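You operate a simulated robot arm through the tools that you are given. There is no shell and no other tool.

The job below is to be done with a simulated robot arm. You get a single attempt, and the scene is never put back.

## Task
Shut the hold tank port valve, then cap that port.
Fine: gasket colour as on the route card, green-knobbed cap, nut tight.

Only the result counts: the job must be done as asked and must still hold three seconds after the hand-in. Knocking over, shifting, dropping, spilling or breaking anything else fails it. A push-on lid holds only when it is set on centred and level and pressed home; a screw cap is set on level and turned clockwise until tight.

## Robot
A 7-joint arm with a two-finger parallel gripper, fixed in place. Base frame: the origin is on the floor under the middle of its stand, x ahead of it, y to its left, z up. Readings come in mm, rad, newtons and seconds.
It reaches about 1479 mm from its shoulder. Its first joint turns from -2.897 to 2.897 rad. Payload 4.4 kg.
The tool frame sits at the grasp point between the pads (the TCP): z along the fingers, y along the line on which they close. The tips reach 23 mm beyond it. Largest opening 94 mm; finger width 38, thickness 10; the body of the gripper, 54 by 96 mm, starts 39 mm behind the TCP.
Orientation is that of the tool frame in the base frame, as [roll, pitch, yaw] about the fixed x, y, z axes, in that order (R = Rz(yaw) Ry(pitch) Rx(roll)). With the fingers straight down and closing along the base's y, the tool's x points along the base's -x, its y along +y and its z along -z.

## Interface
- The arm moves only by the tool nudge_tool. Its argument "series" is a list of rows, each a list of 7 numbers: the shift along the base's x, y, z in mm, then the turn, a rotation vector about the base's x, y, z in degrees, then the gripper command, from -1 (fully open) to 1 (shut), values between in proportion. In form: [[x, y, z, wx, wy, wz, gripper], ...]. A call has 1 to 20 rows; each row shifts and turns the commanded pose from where the row before left it. Each row takes 0.2 s and may step no farther than 50 mm and 0.15 rad from the row before; otherwise, or with a gripper value out of range, the whole call is refused. A pose out of reach is approached as far as the arm can. The call stops where the force on the tool passes 80 N (or 10 N more than at its start, if that is more) or the arm is blocked; 0.2 s more then pass. Each finger travels about 72 mm/s and halts on what it meets, pressing with about 34 N; the grip force reading is that of the motor and also rises with nothing between the fingers. The clock runs only during rows and for 0.2 s after the last one: add rows that do not move to give the fingers time. It gives the time, the measured TCP pose, the force on the tool (base axes), the opening and the grip force at its end, in the units of the frame above (readings bear some noise), with the torque about the TCP (base axes, N m) and any sound that the robot's microphone picked up.
- Cameras (640 x 400 px; columns grow to the right, rows downward): "scene" is fixed at [48.8, 648.2, 1644.1]; the picture's right is [-0.07, -1.00, 0.00], its down [-0.60, 0.04, -0.80] and it looks along [0.80, -0.05, -0.60] (base axes); focal length 242 px, centre (320, 200). "wrist" rides on the gripper at [86, 16, -75] in the tool frame; the picture's right is [-0.18, 0.98, 0.00], its down [-0.58, -0.11, -0.81] and it looks along [-0.79, -0.15, 0.59] (tool axes); focal length 243 px, centre (320, 200). There is no depth. A picture from a camera that has moved, and an enlarged one, comes with that camera's place and axes in the base frame and with its lens.
- camera(camera): a new picture of that camera. The clock stands still meanwhile.
- zoom(camera, box): a new picture of the part [left, top, right, bottom] of that camera's present view, enlarged. The clock stands still meanwhile.
- hand_in(): hands the job in; it is judged then, once.

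Places have to be worked out from the pictures, the camera data and where the tool is seen. Open the gripper and draw the arm clear of the work before you hand the job in, unless the task says otherwise.

The tools are called after ">>>" as name(argument=value, ...) on one line, values as JSON. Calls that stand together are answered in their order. nudge_tool: Moves the arm, as the interface text tells. Its arguments: {"type":"object","properties":{"series":{"type":"array","items":{"type":"array","items":{"type":"number"}}}},"required":["series"]} The other tools are called the same way: camera (camera) takes a picture; zoom (camera, box) takes an enlarged picture of a part of a camera's view; hand_in () hands the job in.

At the start:

```text
t: 0.0
eef_pos: [434.8, 489.0, 1492.8]
tool_rot: [-3.141, -0.001, 3.141]
contact_force: [0.9, -0.6, 0.0]
ft_torque: [-0.03, 0.04, -0.01]
opening: 94.0
grasp_force: 0.0
```

scene: 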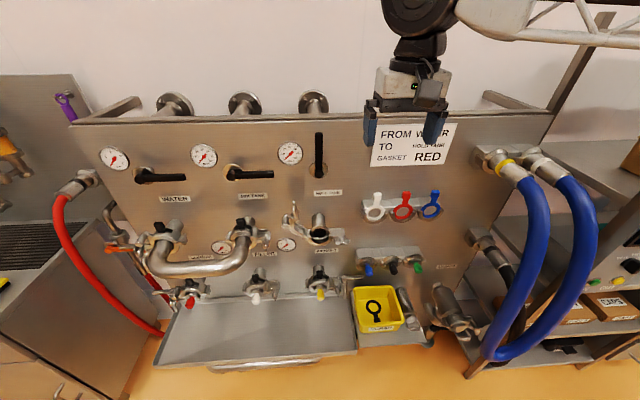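
wrist: 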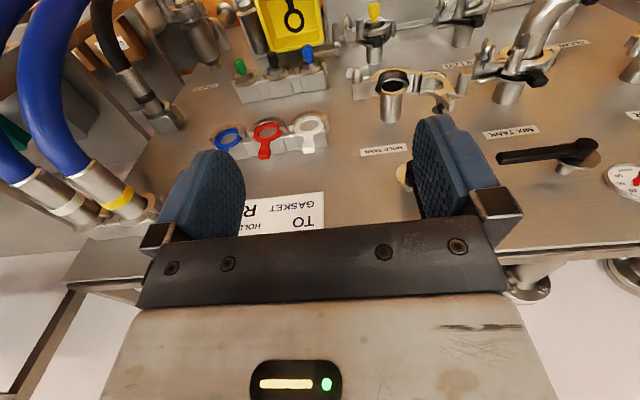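

I'll start by looking closely at the panel: the route card, the valves, the ports, the gaskets and the caps.

>>> zoom(camera="scene", box=[240, 80, 480, 230])

>>> zoom(camera="scene", box=[240, 200, 480, 350])

>>> zoom(camera="wrist", box=[180, 0, 500, 200])

>>> zoom(camera="scene", box=[80, 80, 320, 230])

```text
2.67 times, centred on (360, 155) of scene
camera zoom: at [48.8, 648.2, 1644.1], right [-0.07, -1.0, 0.0], down [-0.6, 0.04, -0.8], along [0.8, -0.05, -0.6], focal length 646 px, centre (213, 320)
```

zoom: 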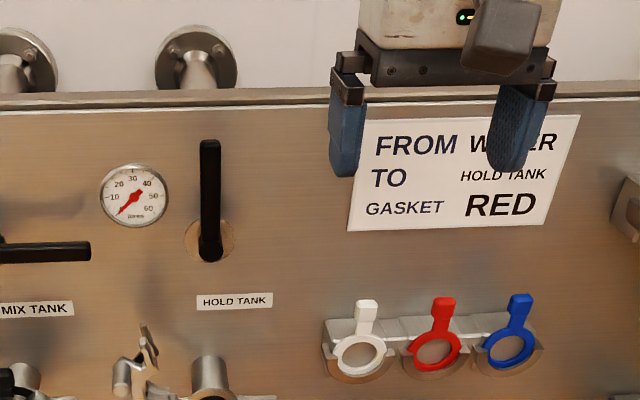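

```text
2.67 times, centred on (360, 275) of scene
camera zoom: at [48.8, 648.2, 1644.1], right [-0.07, -1.0, 0.0], down [-0.6, 0.04, -0.8], along [0.8, -0.05, -0.6], focal length 646 px, centre (213, 0)
```

zoom: 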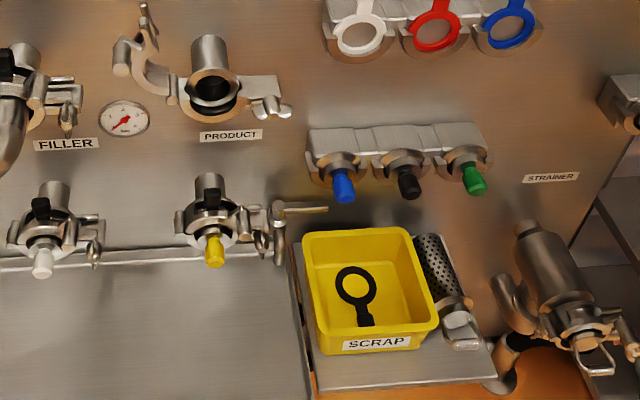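

```text
2.00 times, centred on (340, 100) of wrist
camera zoom: at [348.4, 505.1, 1567.7], right [0.18, 0.98, 0.0], down [0.58, -0.11, 0.81], along [0.79, -0.15, -0.59], focal length 485 px, centre (280, 400)
```

zoom: 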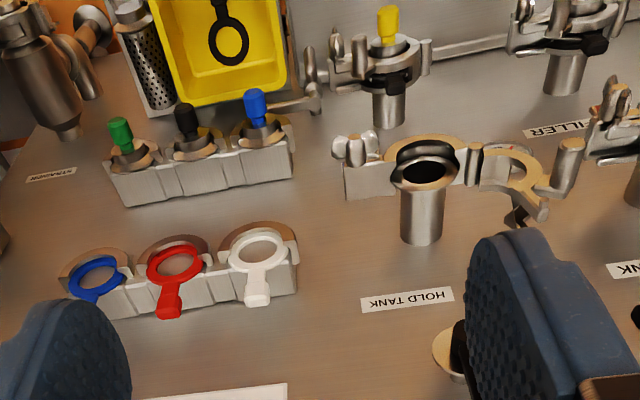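

```text
2.67 times, centred on (200, 155) of scene
camera zoom: at [48.8, 648.2, 1644.1], right [-0.07, -1.0, 0.0], down [-0.6, 0.04, -0.8], along [0.8, -0.05, -0.6], focal length 646 px, centre (640, 320)
```

zoom: 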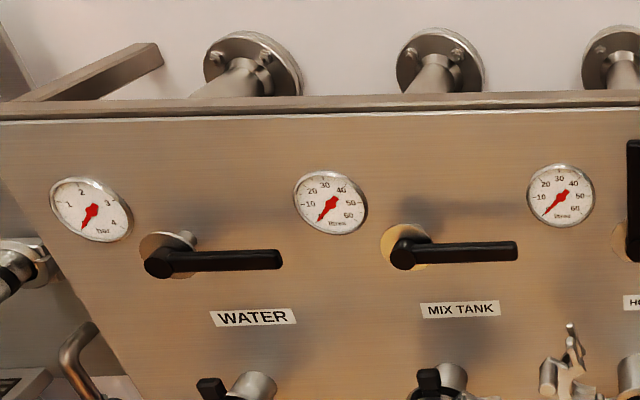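

The route card reads FROM WATER TO HOLD TANK, GASKET RED. The hold tank valve handle stands upright, which should be open. I'll zoom in tighter on the open port and its clamp, and on the gasket and cap racks.

>>> zoom(camera="scene", box=[276, 190, 356, 240])

>>> zoom(camera="scene", box=[350, 180, 446, 240])

>>> zoom(camera="scene", box=[345, 230, 441, 290])

>>> zoom(camera="wrist", box=[340, 50, 468, 130])

>>> zoom(camera="scene", box=[160, 250, 352, 370])

```text
8.00 times, centred on (316, 215) of scene
camera zoom: at [48.8, 648.2, 1644.1], right [-0.07, -1.0, 0.0], down [-0.6, 0.04, -0.8], along [0.8, -0.05, -0.6], focal length 1939 px, centre (352, 80)
```

zoom: 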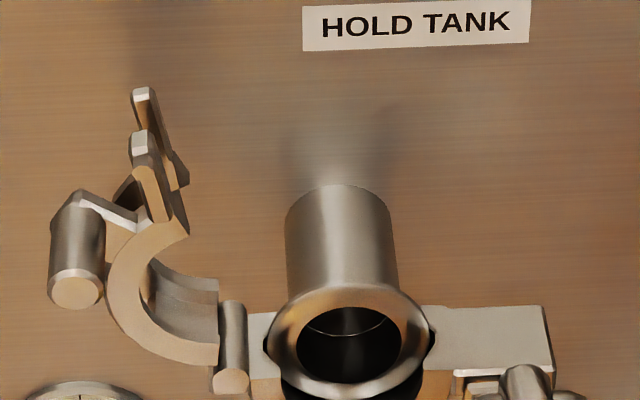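

```text
6.67 times, centred on (398, 210) of scene
camera zoom: at [48.8, 648.2, 1644.1], right [-0.07, -1.0, 0.0], down [-0.6, 0.04, -0.8], along [0.8, -0.05, -0.6], focal length 1616 px, centre (-200, 133)
```

zoom: 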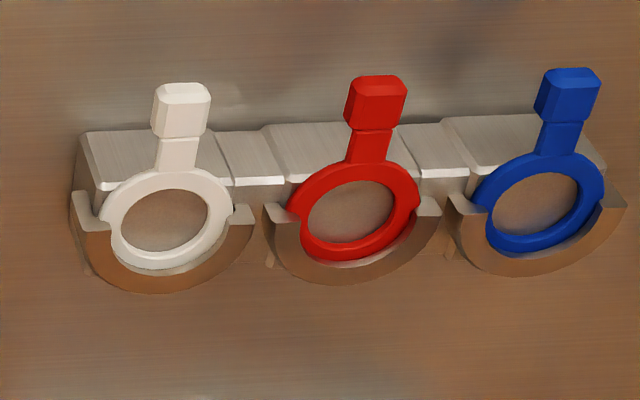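

```text
6.67 times, centred on (393, 260) of scene
camera zoom: at [48.8, 648.2, 1644.1], right [-0.07, -1.0, 0.0], down [-0.6, 0.04, -0.8], along [0.8, -0.05, -0.6], focal length 1616 px, centre (-167, -200)
```

zoom: 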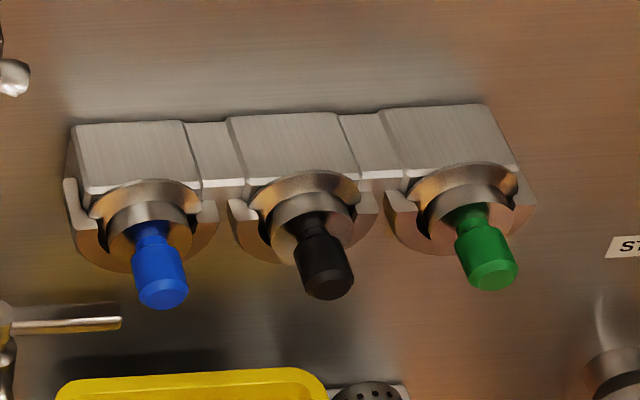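

```text
5.00 times, centred on (404, 90) of wrist
camera zoom: at [348.4, 505.1, 1567.7], right [0.18, 0.98, 0.0], down [0.58, -0.11, 0.81], along [0.79, -0.15, -0.59], focal length 1213 px, centre (-100, 750)
```

zoom: 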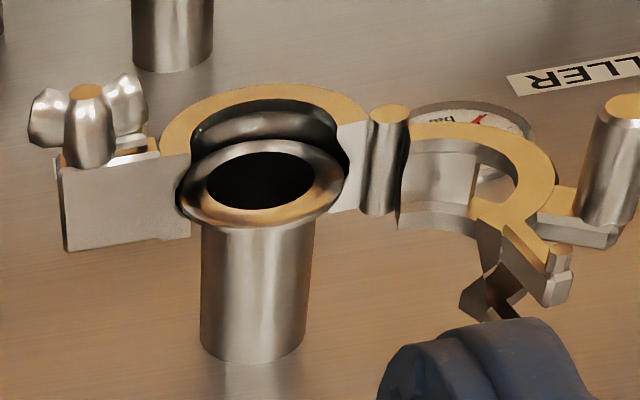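

```text
3.33 times, centred on (256, 310) of scene
camera zoom: at [48.8, 648.2, 1644.1], right [-0.07, -1.0, 0.0], down [-0.6, 0.04, -0.8], along [0.8, -0.05, -0.6], focal length 808 px, centre (533, -167)
```

zoom: 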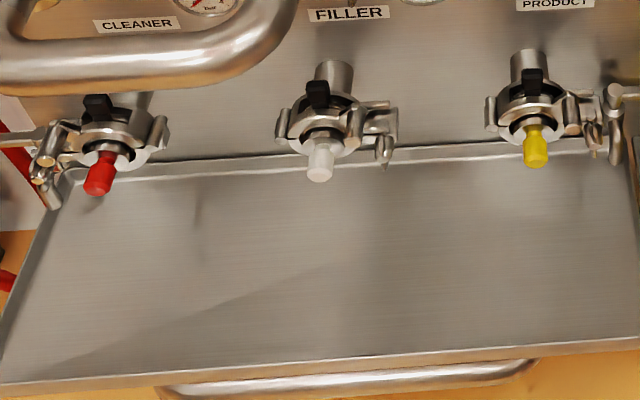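

The port's lower clamp half is a fixed cradle, and its hinged upper half is swung open to the left with a wing-nut swing bolt on the right. I put the port mouth near (665, 611, 1031), on a panel that leans back about 12°. I'll lower the wrist camera for closer views.

>>> nudge_tool(series=[[-8, 18, -40, 0, 0, 0, -1], [-8, 18, -40, 0, 0, 0, -1], [-8, 18, -40, 0, 0, 0, -1], [-8, 18, -40, 0, 0, 0, -1], [-8, 18, -40, 0, 0, 0, -1], [-8, 18, -40, 0, 0, 0, -1]])

>>> camera(camera="wrist")

>>> camera(camera="scene")

```text
t: 1.4
eef_pos: [388.7, 594.2, 1253.9]
tool_rot: [3.141, 0.002, 3.141]
contact_force: [-1.1, 0.9, 0.3]
ft_torque: [0.02, -0.02, 0.01]
opening: 94.0
grasp_force: 0.1
```

```text
taken
camera wrist: at [303.1, 611.5, 1328.5], right [0.18, 0.98, 0.0], down [0.58, -0.11, 0.81], along [0.79, -0.15, -0.59], focal length 243 px, centre (320, 200)
```

wrist: 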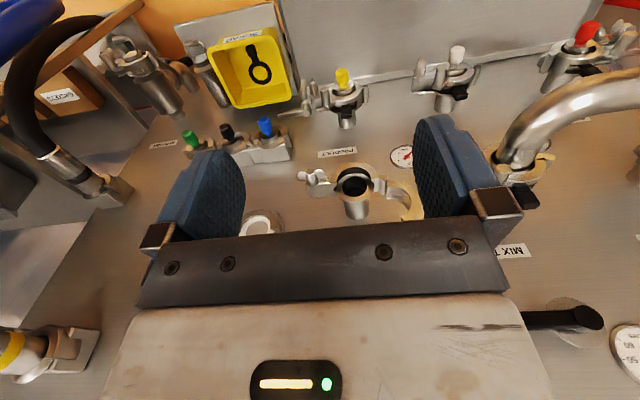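

```text
taken
```

scene: 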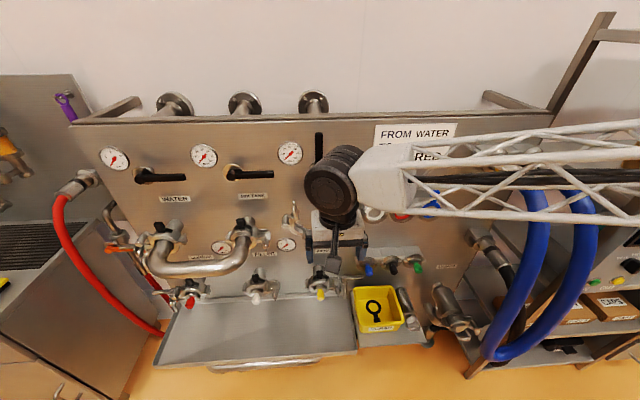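

I'm now closer, so I'll zoom in on the closed clamps for reference, then on the open port and the caps.

>>> zoom(camera="wrist", box=[280, 50, 408, 130])

>>> zoom(camera="wrist", box=[396, 36, 492, 96])

>>> zoom(camera="wrist", box=[290, 150, 418, 230])

>>> zoom(camera="wrist", box=[170, 100, 298, 180])

```text
5.00 times, centred on (344, 90) of wrist
camera zoom: at [303.1, 611.5, 1328.5], right [0.18, 0.98, 0.0], down [0.58, -0.11, 0.81], along [0.79, -0.15, -0.59], focal length 1213 px, centre (200, 750)
```

zoom: 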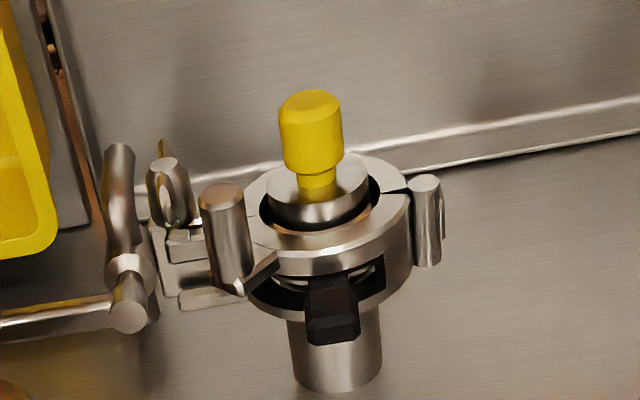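

```text
6.67 times, centred on (444, 66) of wrist
camera zoom: at [303.1, 611.5, 1328.5], right [0.18, 0.98, 0.0], down [0.58, -0.11, 0.81], along [0.79, -0.15, -0.59], focal length 1618 px, centre (-507, 1093)
```

zoom: 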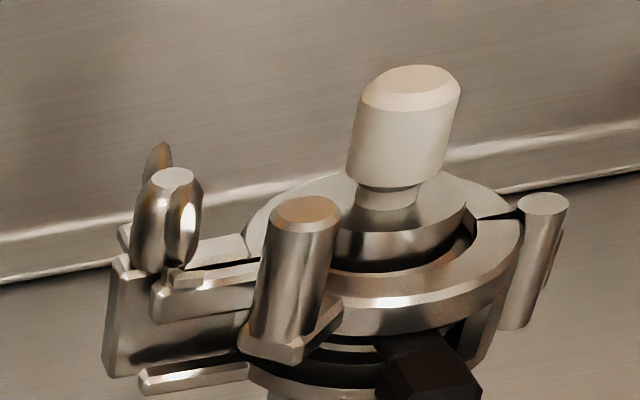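

```text
5.00 times, centred on (354, 190) of wrist
camera zoom: at [303.1, 611.5, 1328.5], right [0.18, 0.98, 0.0], down [0.58, -0.11, 0.81], along [0.79, -0.15, -0.59], focal length 1213 px, centre (150, 250)
```

zoom: 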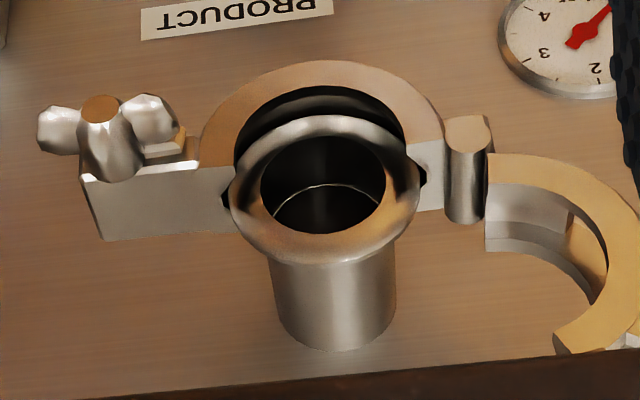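

```text
5.00 times, centred on (234, 140) of wrist
camera zoom: at [303.1, 611.5, 1328.5], right [0.18, 0.98, 0.0], down [0.58, -0.11, 0.81], along [0.79, -0.15, -0.59], focal length 1213 px, centre (750, 500)
```

zoom: 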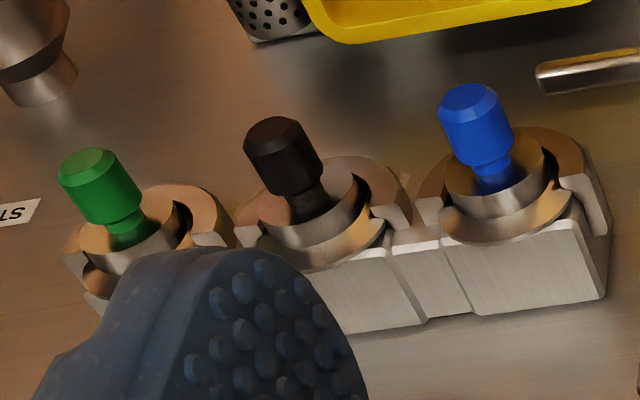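

Rough triangulation gives the port mouth near (658, 611, 1045), the red gasket ring near (680, 320, 1111) and the green knob tip near (630, 210, 829). The wing nut's axis points out of the panel. I'll take another viewpoint to refine these and get the panel tilt.

>>> nudge_tool(series=[[14, -7, -18, 0, 0, 0, -1], [14, -7, -18, 0, 0, 0, -1], [14, -7, -18, 0, 0, 0, -1]])

>>> camera(camera="wrist")

>>> zoom(camera="wrist", box=[290, 110, 450, 210])

>>> zoom(camera="wrist", box=[320, 0, 480, 100])

```text
t: 2.2
eef_pos: [430.6, 575.7, 1198.9]
tool_rot: [-3.141, 0.0, -3.142]
contact_force: [-0.2, -0.2, 0.1]
ft_torque: [0.0, -0.01, -0.01]
opening: 94.0
grasp_force: 0.2
```

```text
taken
camera wrist: at [344.1, 592.1, 1273.1], right [0.18, 0.98, 0.0], down [0.58, -0.11, 0.81], along [0.79, -0.15, -0.59], focal length 243 px, centre (320, 200)
```

wrist: 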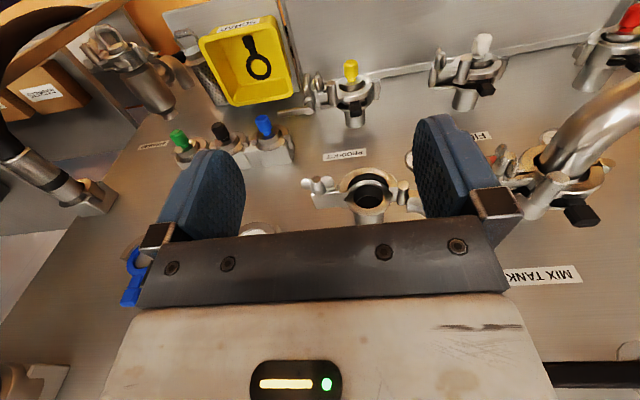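

```text
4.00 times, centred on (370, 160) of wrist
camera zoom: at [344.1, 592.1, 1273.1], right [0.18, 0.98, 0.0], down [0.58, -0.11, 0.81], along [0.79, -0.15, -0.59], focal length 970 px, centre (120, 360)
```

zoom: 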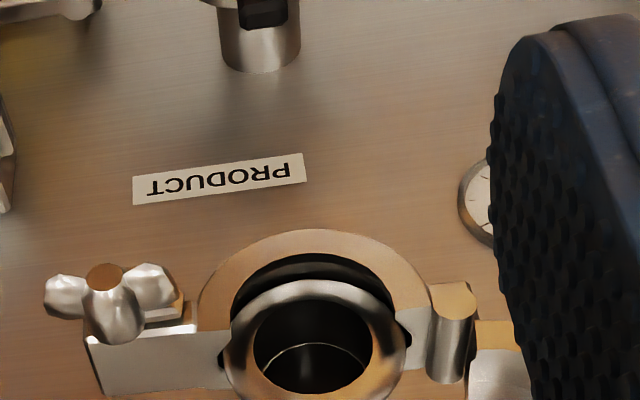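

```text
4.00 times, centred on (400, 50) of wrist
camera zoom: at [344.1, 592.1, 1273.1], right [0.18, 0.98, 0.0], down [0.58, -0.11, 0.81], along [0.79, -0.15, -0.59], focal length 970 px, centre (0, 800)
```

zoom: 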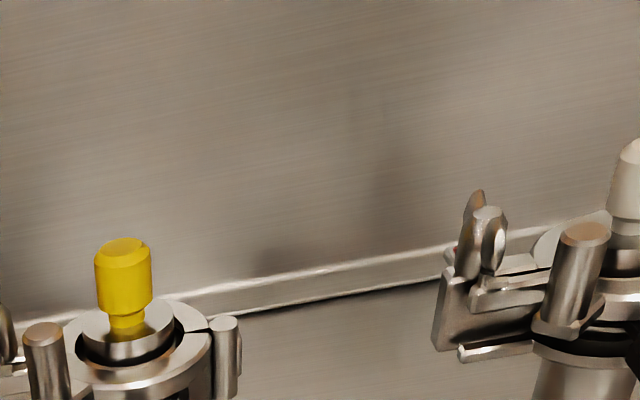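

From three wrist views and the scene view I now have:

- **Port:** the panel and port axis look horizontal and square, with the mouth near (660, 611, 1041). The hinge pin is at (640, 663, 1040).
- **Valve:** the hub is near (690, 609, 1263), with the handle rising to about z = 1391.

I'll close the fingers, tilt them 30° forward and move near the handle for a closer look.

>>> nudge_tool(series=[[20, 19, 38, 0, -6, 0, 1], [20, 19, 38, 0, -6, 0, 1], [20, 19, 38, 0, -6, 0, 1], [20, 19, 38, 0, -6, 0, 1], [20, 19, 38, 0, -6, 0, 1]])

>>> camera(camera="wrist")

>>> camera(camera="scene")

```text
t: 3.4
eef_pos: [531.0, 670.4, 1385.6]
tool_rot: [3.14, 0.526, -3.141]
contact_force: [-0.5, -0.1, 0.7]
ft_torque: [0.0, 0.05, -0.03]
opening: 0.0
grasp_force: 34.1
```

```text
taken
camera wrist: at [418.4, 687.6, 1407.2], right [0.16, 0.98, 0.09], down [0.1, -0.11, 0.99], along [0.98, -0.15, -0.11], focal length 243 px, centre (320, 200)
```

wrist: 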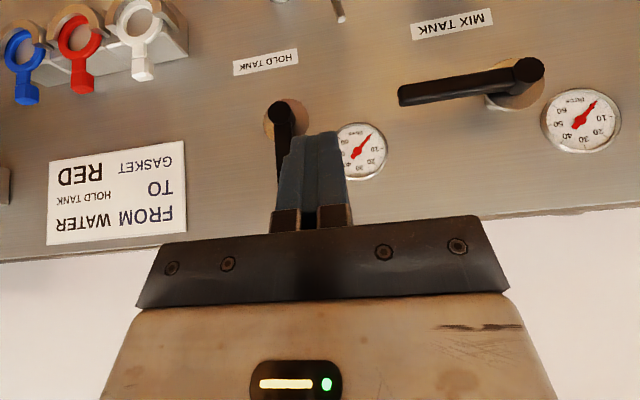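

```text
taken
```

scene: 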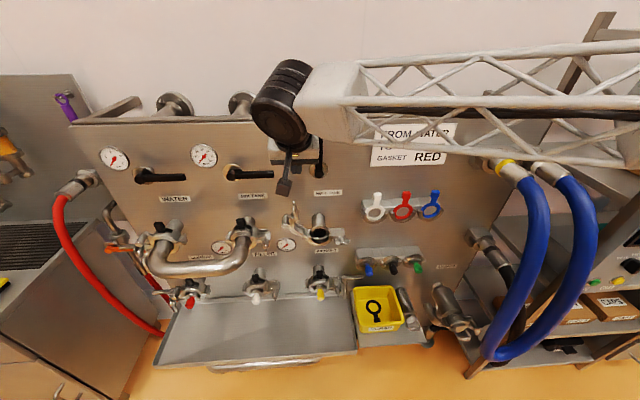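

The view confirms the handle plane at about x = 685 and y = 609, free of the gauge. I'll bring the closed fingers in on the handle's +y side.

>>> nudge_tool(series=[[40, -2, 0, 0, 0, 0, 1], [40, -2, 0, 0, 0, 0, 1], [40, -2, 0, 0, 0, 0, 1], [37, -2, 0, 0, 0, 0, 1]])

>>> camera(camera="wrist")

>>> zoom(camera="scene", box=[240, 80, 400, 180])

```text
t: 4.4
eef_pos: [686.6, 661.6, 1389.0]
tool_rot: [-3.142, 0.523, 3.139]
contact_force: [-0.3, -1.5, 0.8]
ft_torque: [0.06, 0.01, 0.04]
opening: 0.1
grasp_force: 34.4
```

```text
taken
camera wrist: at [575.8, 678.9, 1410.8], right [0.16, 0.98, 0.09], down [0.1, -0.11, 0.99], along [0.98, -0.15, -0.12], focal length 243 px, centre (320, 200)
```

wrist: 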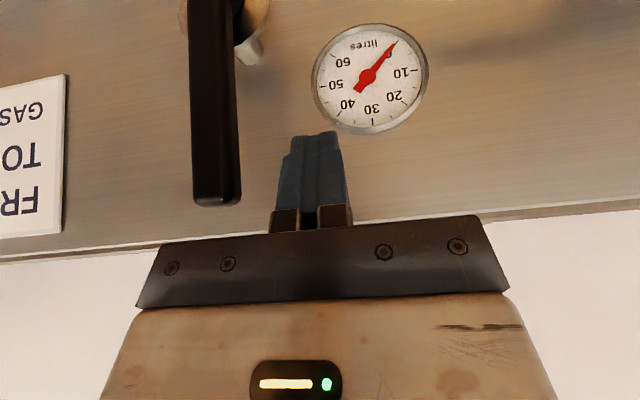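

```text
4.00 times, centred on (320, 130) of scene
camera zoom: at [48.8, 648.2, 1644.1], right [-0.07, -1.0, 0.0], down [-0.6, 0.04, -0.8], along [0.8, -0.05, -0.6], focal length 969 px, centre (320, 480)
```

zoom: 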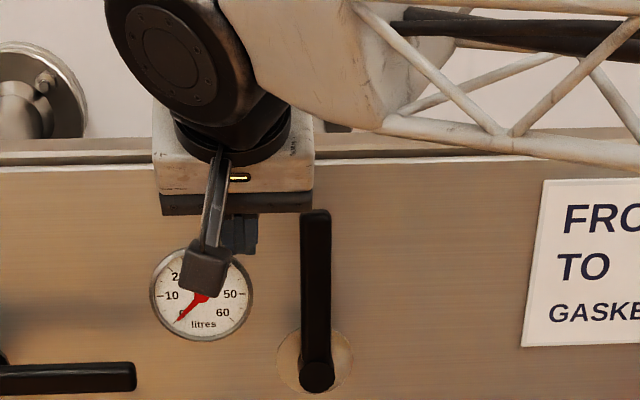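

The handle tip sits at about (689, 609, 1392) and my fingers are about 30 mm to its +y side. I'll push it clockwise (toward −y, then down) along an arc about the hub to roughly 60°.

>>> nudge_tool(series=[[5, -30, -3, 0, 0, 0, 1], [0, -13, 0, 0, 0, 0, 1], [0, -13.6, -0.4, 0, 0, 0, 1], [0, -12, -3, 0, 0, 0, 1], [0, -12, -3.6, 0, 0, 0, 1], [0, -10.7, -6.5, 0, 0, 0, 1], [0, -10.7, -6.5, 0, 0, 0, 1], [0, -8.8, -9, 0, 0, 0, 1], [0, -8.8, -9, 0, 0, 0, 1]])

>>> camera(camera="wrist")

>>> zoom(camera="scene", box=[240, 80, 400, 180])

```text
t: 6.4
eef_pos: [691.0, 542.7, 1347.9]
tool_rot: [3.142, 0.524, 3.139]
contact_force: [-0.4, 0.2, 1.3]
ft_torque: [-0.02, 0.03, 0.01]
opening: 0.0
grasp_force: 33.7
```

```text
taken
camera wrist: at [579.8, 559.7, 1369.8], right [0.16, 0.98, 0.09], down [0.1, -0.11, 0.99], along [0.98, -0.15, -0.12], focal length 243 px, centre (320, 200)
```

wrist: 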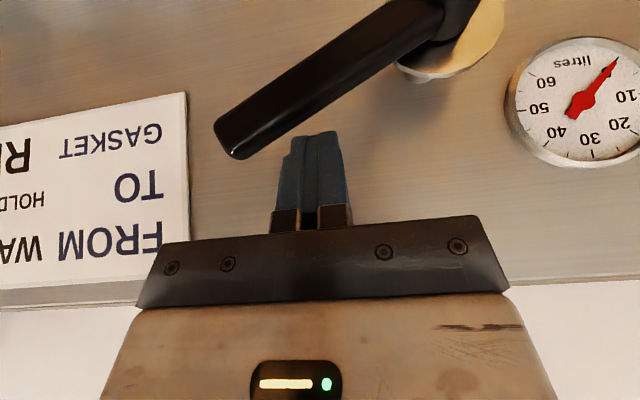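

```text
4.00 times, centred on (320, 130) of scene
camera zoom: at [48.8, 648.2, 1644.1], right [-0.07, -1.0, 0.0], down [-0.6, 0.04, -0.8], along [0.8, -0.05, -0.6], focal length 969 px, centre (320, 480)
```

zoom: 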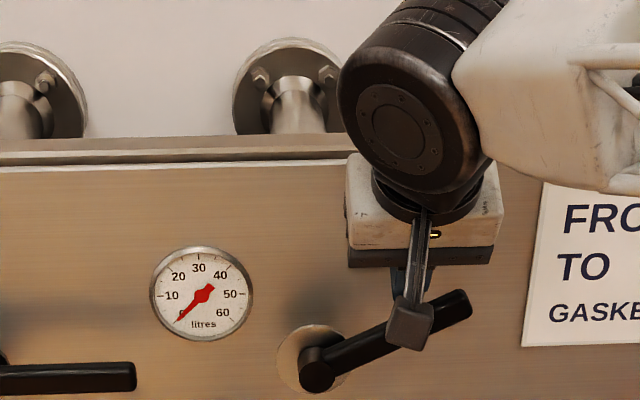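

The handle turned about 60° with little resistance. I'll carry on along the arc to horizontal.

>>> nudge_tool(series=[[0, -6, -11, 0, 0, 0, 1], [0, -6, -11, 0, 0, 0, 1], [0, -3, -12, 0, 0, 0, 1], [0, -3, -12, 0, 0, 0, 1]])

>>> camera(camera="wrist")

>>> zoom(camera="scene", box=[200, 100, 400, 225])

```text
t: 7.4
eef_pos: [689.2, 525.5, 1310.1]
tool_rot: [3.131, 0.532, 3.135]
contact_force: [2.6, 23.5, 59.4]
ft_torque: [0.69, 0.24, -0.11]
opening: 0.0
grasp_force: 34.0
```

```text
taken
camera wrist: at [577.7, 541.5, 1331.2], right [0.16, 0.98, 0.1], down [0.09, -0.12, 0.99], along [0.98, -0.15, -0.11], focal length 243 px, centre (320, 200)
```

wrist: 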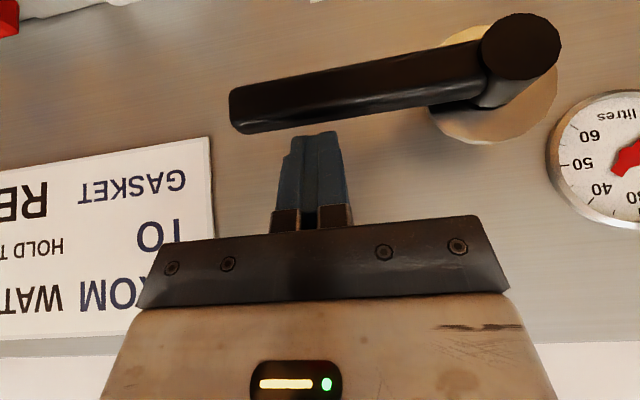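

```text
3.20 times, centred on (300, 162) of scene
camera zoom: at [48.8, 648.2, 1644.1], right [-0.07, -1.0, 0.0], down [-0.6, 0.04, -0.8], along [0.8, -0.05, -0.6], focal length 775 px, centre (384, 320)
```

zoom: 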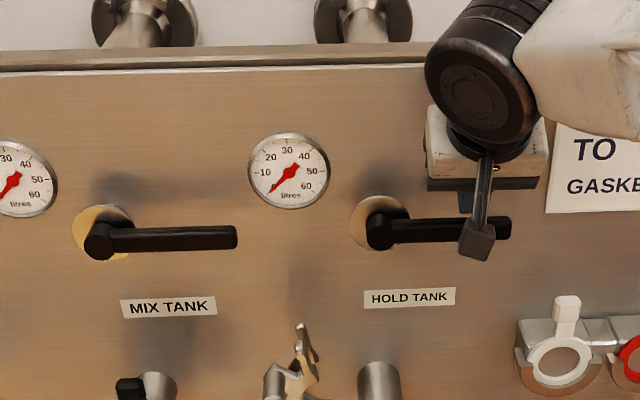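

The handle is now horizontal against its stop (about 60 N) and parallel to the closed mix-tank handle. I'll back off and move over to view the red gasket.

>>> nudge_tool(series=[[0, 3, 35, 0, 0, 0, 1], [-40, 0, 10, 0, 0, 0, 1], [-40, -20, 0, 0, 0, 0, 1], [-30, -38, -10, 0, 0, 0, 1], [-10, -40, -25, 0, 0, 0, 1], [-10, -40, -25, 0, 0, 0, 1], [0, -40, -25, 0, 0, 0, 1]])

>>> camera(camera="wrist")

>>> zoom(camera="scene", box=[200, 100, 400, 225])

```text
t: 9.0
eef_pos: [559.2, 347.9, 1260.2]
tool_rot: [-3.141, 0.523, -3.142]
contact_force: [0.3, -0.7, 0.4]
ft_torque: [0.01, -0.01, -0.01]
opening: 0.0
grasp_force: 34.4
```

```text
taken
camera wrist: at [448.0, 364.7, 1282.4], right [0.16, 0.98, 0.09], down [0.1, -0.11, 0.99], along [0.98, -0.15, -0.12], focal length 243 px, centre (320, 200)
```

wrist: 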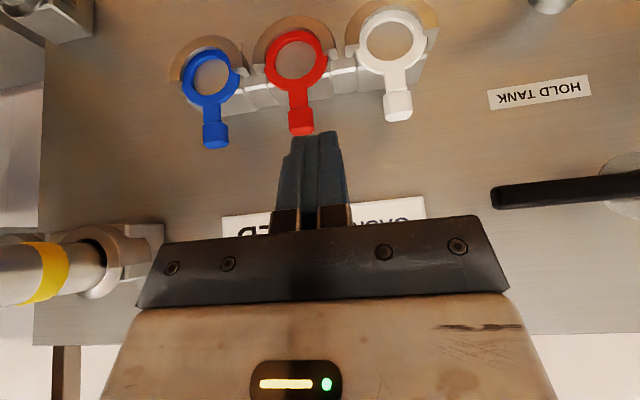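

```text
3.20 times, centred on (300, 162) of scene
camera zoom: at [48.8, 648.2, 1644.1], right [-0.07, -1.0, 0.0], down [-0.6, 0.04, -0.8], along [0.8, -0.05, -0.6], focal length 775 px, centre (384, 320)
```

zoom: 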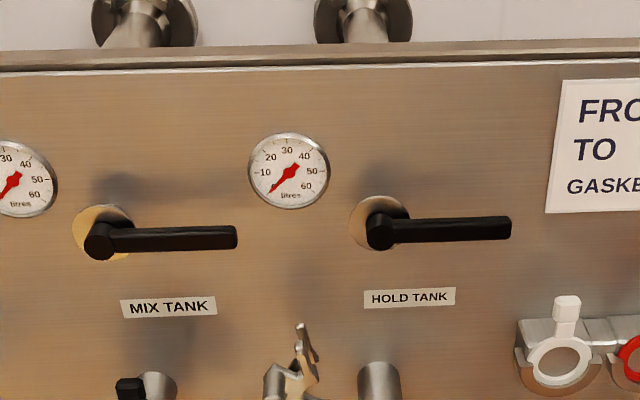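

The valve stayed shut. Next I'll zoom in on the red gasket to measure it.

>>> zoom(camera="wrist", box=[220, 10, 380, 110])

>>> zoom(camera="wrist", box=[220, 60, 380, 160])

>>> zoom(camera="scene", box=[350, 180, 446, 240])

```text
4.00 times, centred on (300, 60) of wrist
camera zoom: at [448.0, 364.7, 1282.4], right [0.16, 0.98, 0.09], down [0.1, -0.11, 0.99], along [0.98, -0.15, -0.12], focal length 970 px, centre (400, 760)
```

zoom: 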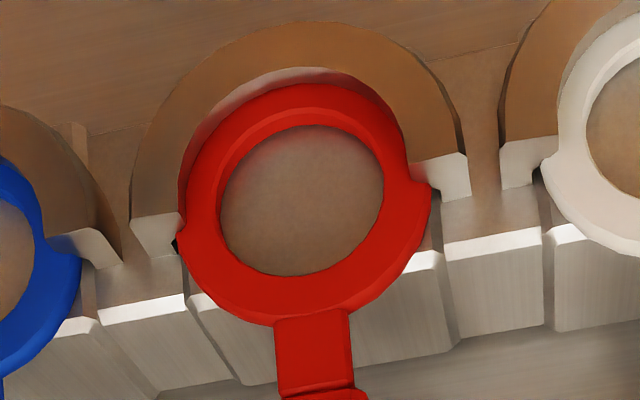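

```text
4.00 times, centred on (300, 110) of wrist
camera zoom: at [448.0, 364.7, 1282.4], right [0.16, 0.98, 0.09], down [0.1, -0.11, 0.99], along [0.98, -0.15, -0.12], focal length 970 px, centre (400, 560)
```

zoom: 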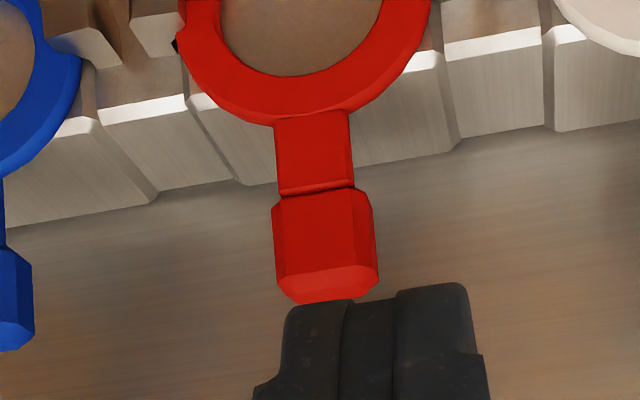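

```text
6.67 times, centred on (398, 210) of scene
camera zoom: at [48.8, 648.2, 1644.1], right [-0.07, -1.0, 0.0], down [-0.6, 0.04, -0.8], along [0.8, -0.05, -0.6], focal length 1616 px, centre (-200, 133)
```

zoom: 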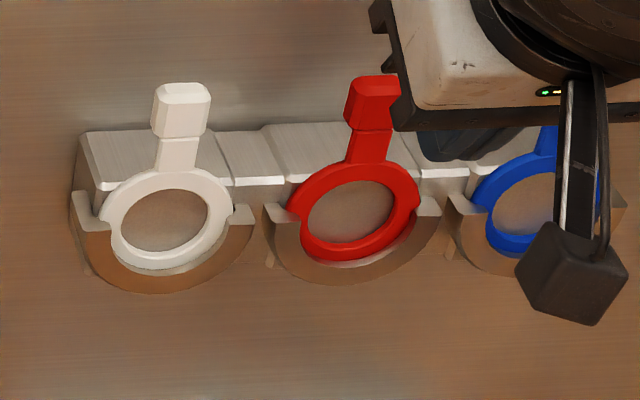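

The red ring's centre is at about (688, 316, 1101) with an outer diameter near 69 mm. Its tab head is about 28 mm wide and centred near (686, 317, 1170). I'll open the gripper partway and move to a pre-grasp pose above and behind the tab.

>>> nudge_tool(series=[[20, -10, 0, 0, 0, 0, -0.3], [30, -10, -8, 0, 0, 0, -0.3], [36, -11, -10, 0, 0, 0, -0.3], [0, 0, 0, 0, 0, 0, -0.3]])

>>> camera(camera="wrist")

>>> zoom(camera="scene", box=[340, 130, 468, 210])

```text
t: 10.0
eef_pos: [644.8, 317.7, 1243.1]
tool_rot: [-3.141, 0.524, 3.141]
contact_force: [0.1, -0.9, 0.6]
ft_torque: [-0.02, -0.01, 0.02]
opening: 61.0
grasp_force: 0.0
```

```text
taken
camera wrist: at [533.3, 335.0, 1264.8], right [0.16, 0.98, 0.09], down [0.1, -0.11, 0.99], along [0.98, -0.15, -0.12], focal length 243 px, centre (320, 200)
```

wrist: 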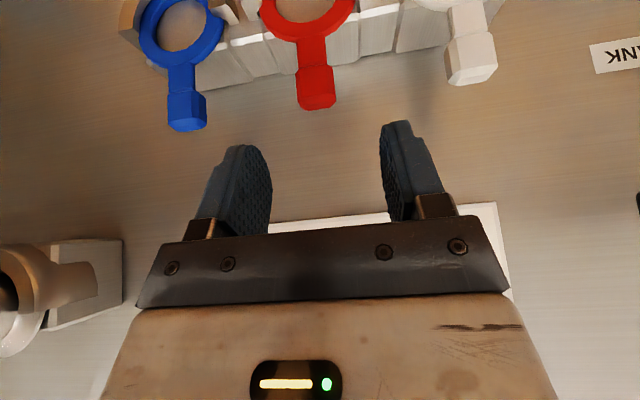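

```text
5.00 times, centred on (404, 170) of scene
camera zoom: at [48.8, 648.2, 1644.1], right [-0.07, -1.0, 0.0], down [-0.6, 0.04, -0.8], along [0.8, -0.05, -0.6], focal length 1212 px, centre (-100, 350)
```

zoom: 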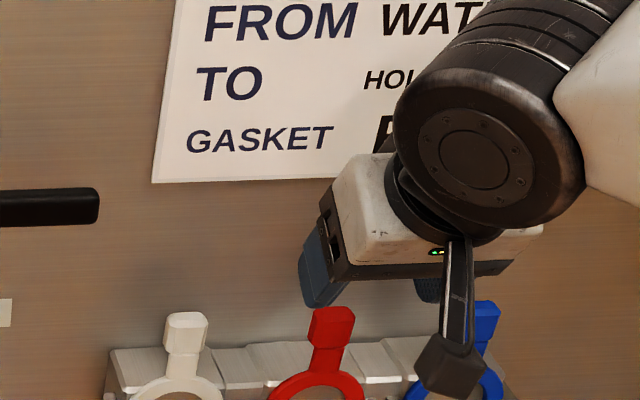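

The fingers line up with the red tab, so I'll zoom in for a precise second fix on it.

>>> zoom(camera="wrist", box=[240, 0, 400, 100])

>>> zoom(camera="wrist", box=[240, 50, 400, 150])

```text
4.00 times, centred on (320, 50) of wrist
camera zoom: at [533.3, 335.0, 1264.8], right [0.16, 0.98, 0.09], down [0.1, -0.11, 0.99], along [0.98, -0.15, -0.12], focal length 970 px, centre (320, 800)
```

zoom: 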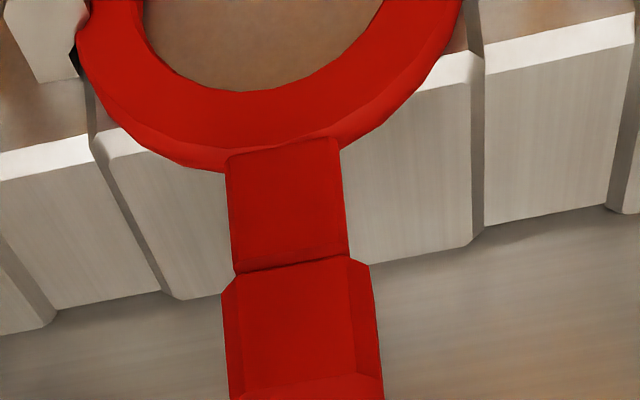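

```text
4.00 times, centred on (320, 100) of wrist
camera zoom: at [533.3, 335.0, 1264.8], right [0.16, 0.98, 0.09], down [0.1, -0.11, 0.99], along [0.98, -0.15, -0.12], focal length 970 px, centre (320, 600)
```

zoom: 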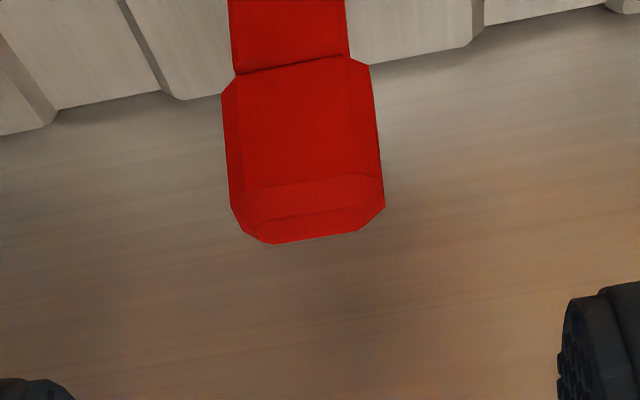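

The second fix puts the head centre near (692, 315, 1166). I'll move in along the tool axis to (690, 315, 1170) and close on the tab's sides.

>>> nudge_tool(series=[[11.3, -0.7, -18.3, 0, 0, 0, -0.3], [11.3, -0.7, -18.3, 0, 0, 0, -0.3], [11.3, -0.7, -18.3, 0, 0, 0, -0.3], [11.3, -0.6, -18.2, 0, 0, 0, -0.3]])

>>> zoom(camera="scene", box=[340, 150, 468, 230])

>>> camera(camera="wrist")

```text
t: 11.0
eef_pos: [692.8, 314.5, 1170.6]
tool_rot: [-3.141, 0.523, 3.14]
contact_force: [-0.6, 0.6, 0.2]
ft_torque: [-0.01, -0.01, 0.0]
opening: 61.0
grasp_force: 0.1
```

```text
5.00 times, centred on (404, 190) of scene
camera zoom: at [48.8, 648.2, 1644.1], right [-0.07, -1.0, 0.0], down [-0.6, 0.04, -0.8], along [0.8, -0.05, -0.6], focal length 1212 px, centre (-100, 250)
```

zoom: 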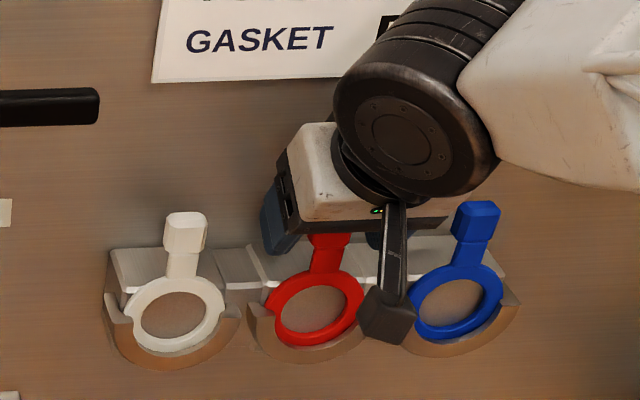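

```text
taken
camera wrist: at [580.6, 331.7, 1192.9], right [0.16, 0.98, 0.09], down [0.1, -0.11, 0.99], along [0.98, -0.15, -0.12], focal length 243 px, centre (320, 200)
```

wrist: 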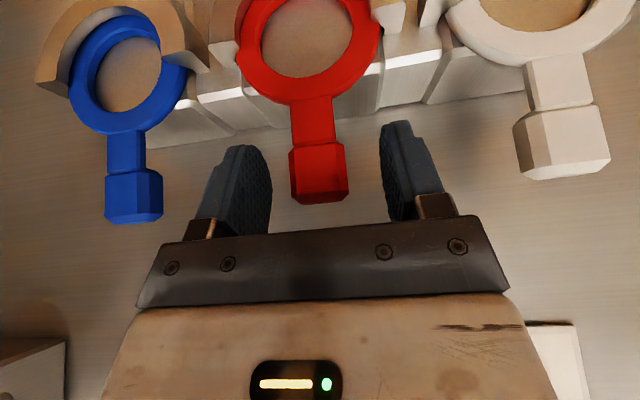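

The tab head sits between the pads with clearance, so I'll close on it.

>>> nudge_tool(series=[[0, 0, 0, 0, 0, 0, 1], [0, 0, 0, 0, 0, 0, 1], [0, 0, 0, 0, 0, 0, 1]])

>>> camera(camera="wrist")

```text
t: 11.8
eef_pos: [693.0, 315.7, 1171.1]
tool_rot: [3.141, 0.524, 3.141]
contact_force: [-1.1, 0.8, -0.5]
ft_torque: [-0.01, 0.01, 0.01]
opening: 25.1
grasp_force: 34.0
```

```text
taken
camera wrist: at [580.5, 331.8, 1192.7], right [0.16, 0.98, 0.09], down [0.1, -0.11, 0.99], along [0.98, -0.15, -0.12], focal length 243 px, centre (320, 200)
```

wrist: 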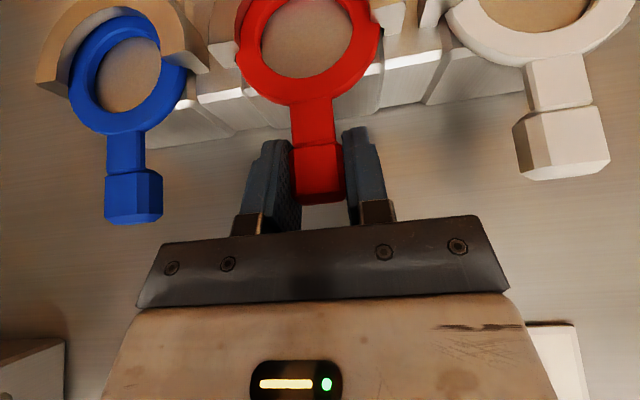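

I have a firm grip at 25 mm. I'll lift straight up out of the rack cradle.

>>> nudge_tool(series=[[0, 0, 8, 0, 0, 0, 1], [0, 0, 15, 0, 0, 0, 1], [0, 0, 20, 0, 0, 0, 1], [0, 0, 20, 0, 0, 0, 1], [0, 0, 20, 0, 0, 0, 1]])

>>> camera(camera="wrist")

>>> zoom(camera="scene", box=[340, 150, 468, 230])

```text
t: 13.0
eef_pos: [692.4, 315.1, 1253.1]
tool_rot: [3.141, 0.524, 3.141]
contact_force: [0.2, -1.1, 0.4]
ft_torque: [-0.01, -0.03, -0.02]
opening: 25.4
grasp_force: 33.9
```

```text
taken
camera wrist: at [579.6, 332.5, 1274.9], right [0.16, 0.98, 0.09], down [0.1, -0.11, 0.99], along [0.98, -0.15, -0.12], focal length 243 px, centre (320, 200)
```

wrist: 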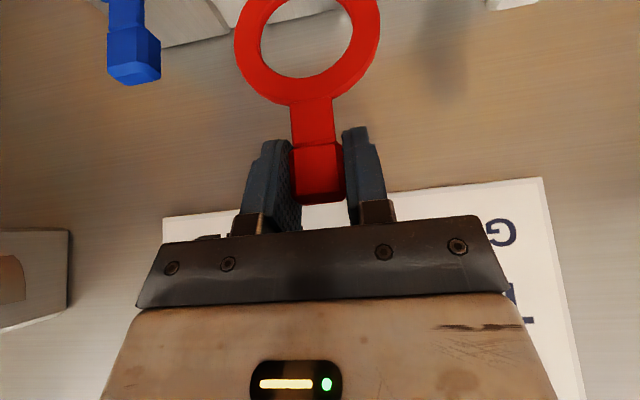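

```text
5.00 times, centred on (404, 190) of scene
camera zoom: at [48.8, 648.2, 1644.1], right [-0.07, -1.0, 0.0], down [-0.6, 0.04, -0.8], along [0.8, -0.05, -0.6], focal length 1212 px, centre (-100, 250)
```

zoom: 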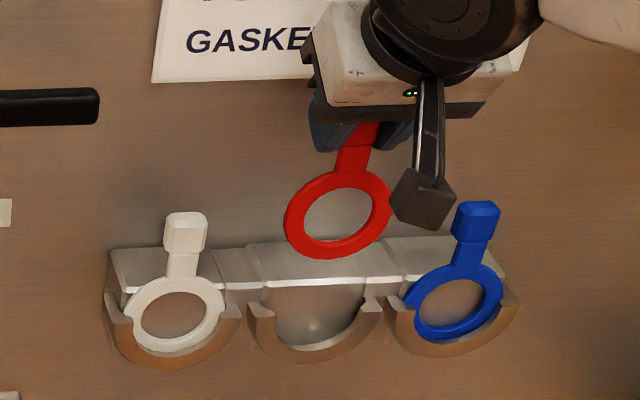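

The gasket is out and level. I'll back away from the panel to clear the valve handle, cross to the port, and stop above its cradle to check alignment.

>>> nudge_tool(series=[[-40, 0, 5, 0, 0, 0, 1], [-45, 0, 0, 0, 0, 0, 1], [-30, 30, 0, 0, 0, 0, 1], [0, 45, 0, 0, 0, 0, 1], [0, 45, 0, 0, 0, 0, 1], [0, 45, -5, 0, 0, 0, 1], [0, 45, -10, 0, 0, 0, 1], [0, 45, -10, 0, 0, 0, 1], [0, 40, -15, 0, 0, 0, 1]])

>>> camera(camera="wrist")

>>> zoom(camera="scene", box=[240, 150, 400, 250])

```text
t: 15.0
eef_pos: [577.6, 611.5, 1219.9]
tool_rot: [3.139, 0.523, 3.14]
contact_force: [-0.4, -1.0, 0.7]
ft_torque: [-0.01, -0.02, 0.01]
opening: 25.3
grasp_force: 34.1
```

```text
taken
camera wrist: at [464.5, 628.1, 1241.1], right [0.16, 0.98, 0.09], down [0.1, -0.11, 0.99], along [0.98, -0.15, -0.12], focal length 243 px, centre (320, 200)
```

wrist: 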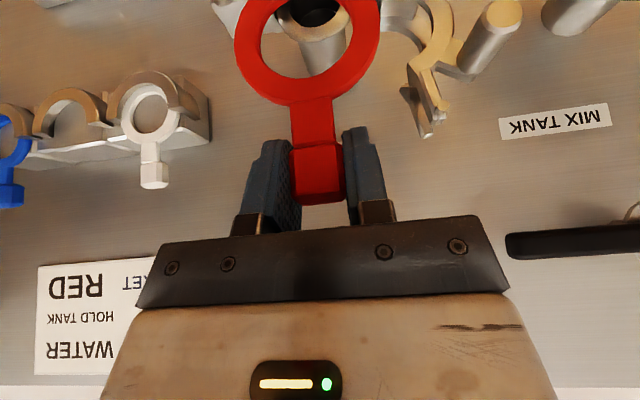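

```text
4.00 times, centred on (320, 200) of scene
camera zoom: at [48.8, 648.2, 1644.1], right [-0.07, -1.0, 0.0], down [-0.6, 0.04, -0.8], along [0.8, -0.05, -0.6], focal length 969 px, centre (320, 200)
```

zoom: 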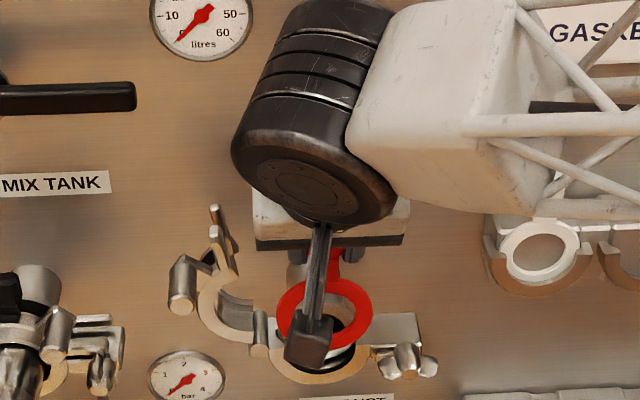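

The port is visible through the gasket ring. I'll zoom in to pin down its height and depth from this new viewpoint.

>>> zoom(camera="wrist", box=[240, 0, 400, 100])

>>> zoom(camera="wrist", box=[370, 0, 530, 100])

>>> zoom(camera="scene", box=[280, 195, 360, 245])

```text
4.00 times, centred on (320, 50) of wrist
camera zoom: at [464.5, 628.1, 1241.1], right [0.16, 0.98, 0.09], down [0.1, -0.11, 0.99], along [0.98, -0.15, -0.12], focal length 970 px, centre (320, 800)
```

zoom: 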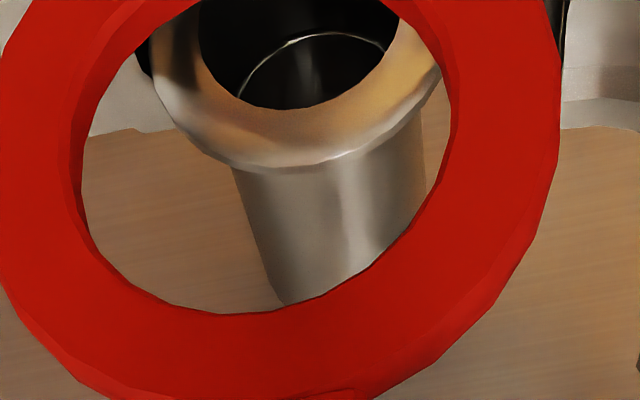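

```text
4.00 times, centred on (450, 50) of wrist
camera zoom: at [464.5, 628.1, 1241.1], right [0.16, 0.98, 0.09], down [0.1, -0.11, 0.99], along [0.98, -0.15, -0.12], focal length 970 px, centre (-200, 800)
```

zoom: 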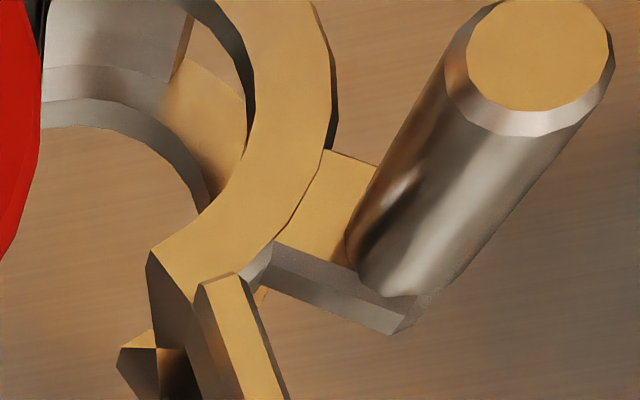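

```text
8.00 times, centred on (320, 220) of scene
camera zoom: at [48.8, 648.2, 1644.1], right [-0.07, -1.0, 0.0], down [-0.6, 0.04, -0.8], along [0.8, -0.05, -0.6], focal length 1939 px, centre (320, 40)
```

zoom: 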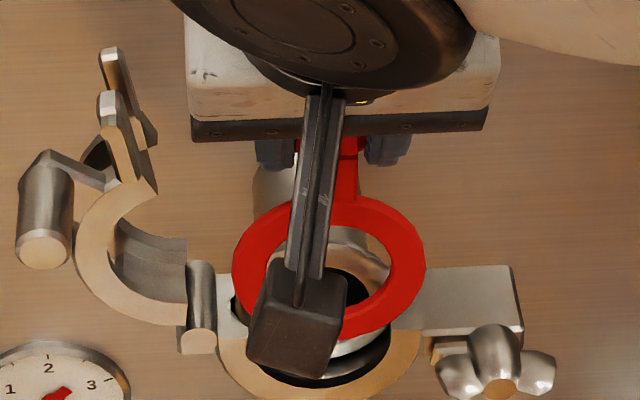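

Combining views, the port centre is about z = 1041 with the ferrule face near x = 660. I'll bring the ring just above the cradle arms and slightly in front of the ferrule. From there I can find the ferrule face by light contact.

>>> nudge_tool(series=[[17.6, -0.3, -16.2, 0, 0, 0, 1], [17.6, -0.3, -16.2, 0, 0, 0, 1], [17.6, -0.3, -16.2, 0, 0, 0, 1], [17.6, -0.3, -16.2, 0, 0, 0, 1]])

>>> camera(camera="wrist")

>>> zoom(camera="scene", box=[280, 195, 360, 245])

```text
t: 16.0
eef_pos: [647.4, 608.1, 1154.7]
tool_rot: [3.141, 0.522, 3.14]
contact_force: [-0.1, -0.3, -0.3]
ft_torque: [-0.02, 0.03, 0.02]
opening: 25.2
grasp_force: 33.5
```

```text
taken
camera wrist: at [535.5, 625.7, 1176.9], right [0.16, 0.98, 0.09], down [0.1, -0.11, 0.99], along [0.98, -0.15, -0.12], focal length 243 px, centre (320, 200)
```

wrist: 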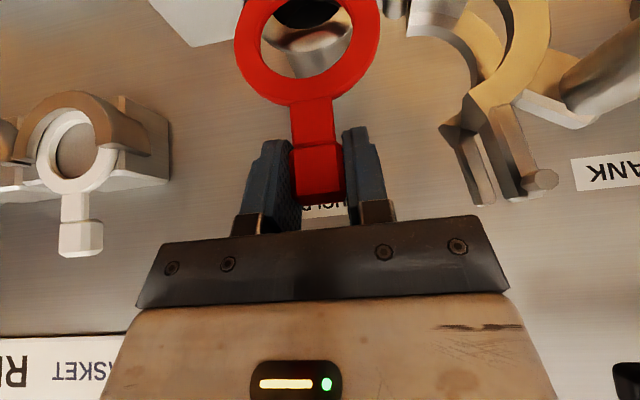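

```text
8.00 times, centred on (320, 220) of scene
camera zoom: at [48.8, 648.2, 1644.1], right [-0.07, -1.0, 0.0], down [-0.6, 0.04, -0.8], along [0.8, -0.05, -0.6], focal length 1939 px, centre (320, 40)
```

zoom: 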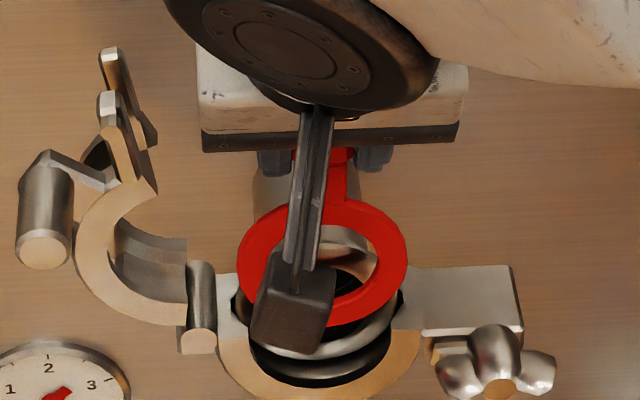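

The ring hangs level about 1.5 mm toward −y of the port centre. I'll correct that and creep toward the ferrule face, watching the force.

>>> nudge_tool(series=[[3, 1.5, 0, 0, 0, 0, 1], [4, 0, 0, 0, 0, 0, 1]])

>>> nudge_tool(series=[[2, 0, 0, 0, 0, 0, 1]])

```text
t: 16.6
eef_pos: [655.3, 610.7, 1154.9]
tool_rot: [-3.141, 0.525, 3.138]
contact_force: [-0.9, 0.0, -1.3]
ft_torque: [-0.03, 0.0, 0.0]
opening: 24.8
grasp_force: 34.2
```

```text
t: 17.0
eef_pos: [656.1, 609.7, 1153.6]
tool_rot: [3.141, 0.523, 3.141]
contact_force: [0.5, -0.4, 0.5]
ft_torque: [0.01, -0.01, 0.02]
opening: 25.5
grasp_force: 34.2
```

No contact yet at a commanded x of about 656.4, so I'll continue in small steps.

>>> nudge_tool(series=[[1.5, 0, 0, 0, 0, 0, 1]])

>>> nudge_tool(series=[[1.5, 0, 0, 0, 0, 0, 1]])

>>> nudge_tool(series=[[1.5, 0, 0, 0, 0, 0, 1]])

```text
t: 17.4
eef_pos: [657.4, 610.9, 1153.6]
tool_rot: [-3.141, 0.523, 3.141]
contact_force: [0.9, -0.6, -0.8]
ft_torque: [0.01, -0.01, 0.0]
opening: 24.9
grasp_force: 34.1
```

```text
t: 17.8
eef_pos: [659.1, 611.1, 1155.4]
tool_rot: [-3.141, 0.523, 3.142]
contact_force: [-0.2, 1.3, 0.1]
ft_torque: [-0.02, 0.01, 0.02]
opening: 25.2
grasp_force: 34.4
```

```text
t: 18.2
eef_pos: [661.4, 612.0, 1154.2]
tool_rot: [-3.141, 0.523, -3.14]
contact_force: [-0.6, -0.3, -1.0]
ft_torque: [0.0, -0.03, 0.01]
opening: 25.4
grasp_force: 33.9
```

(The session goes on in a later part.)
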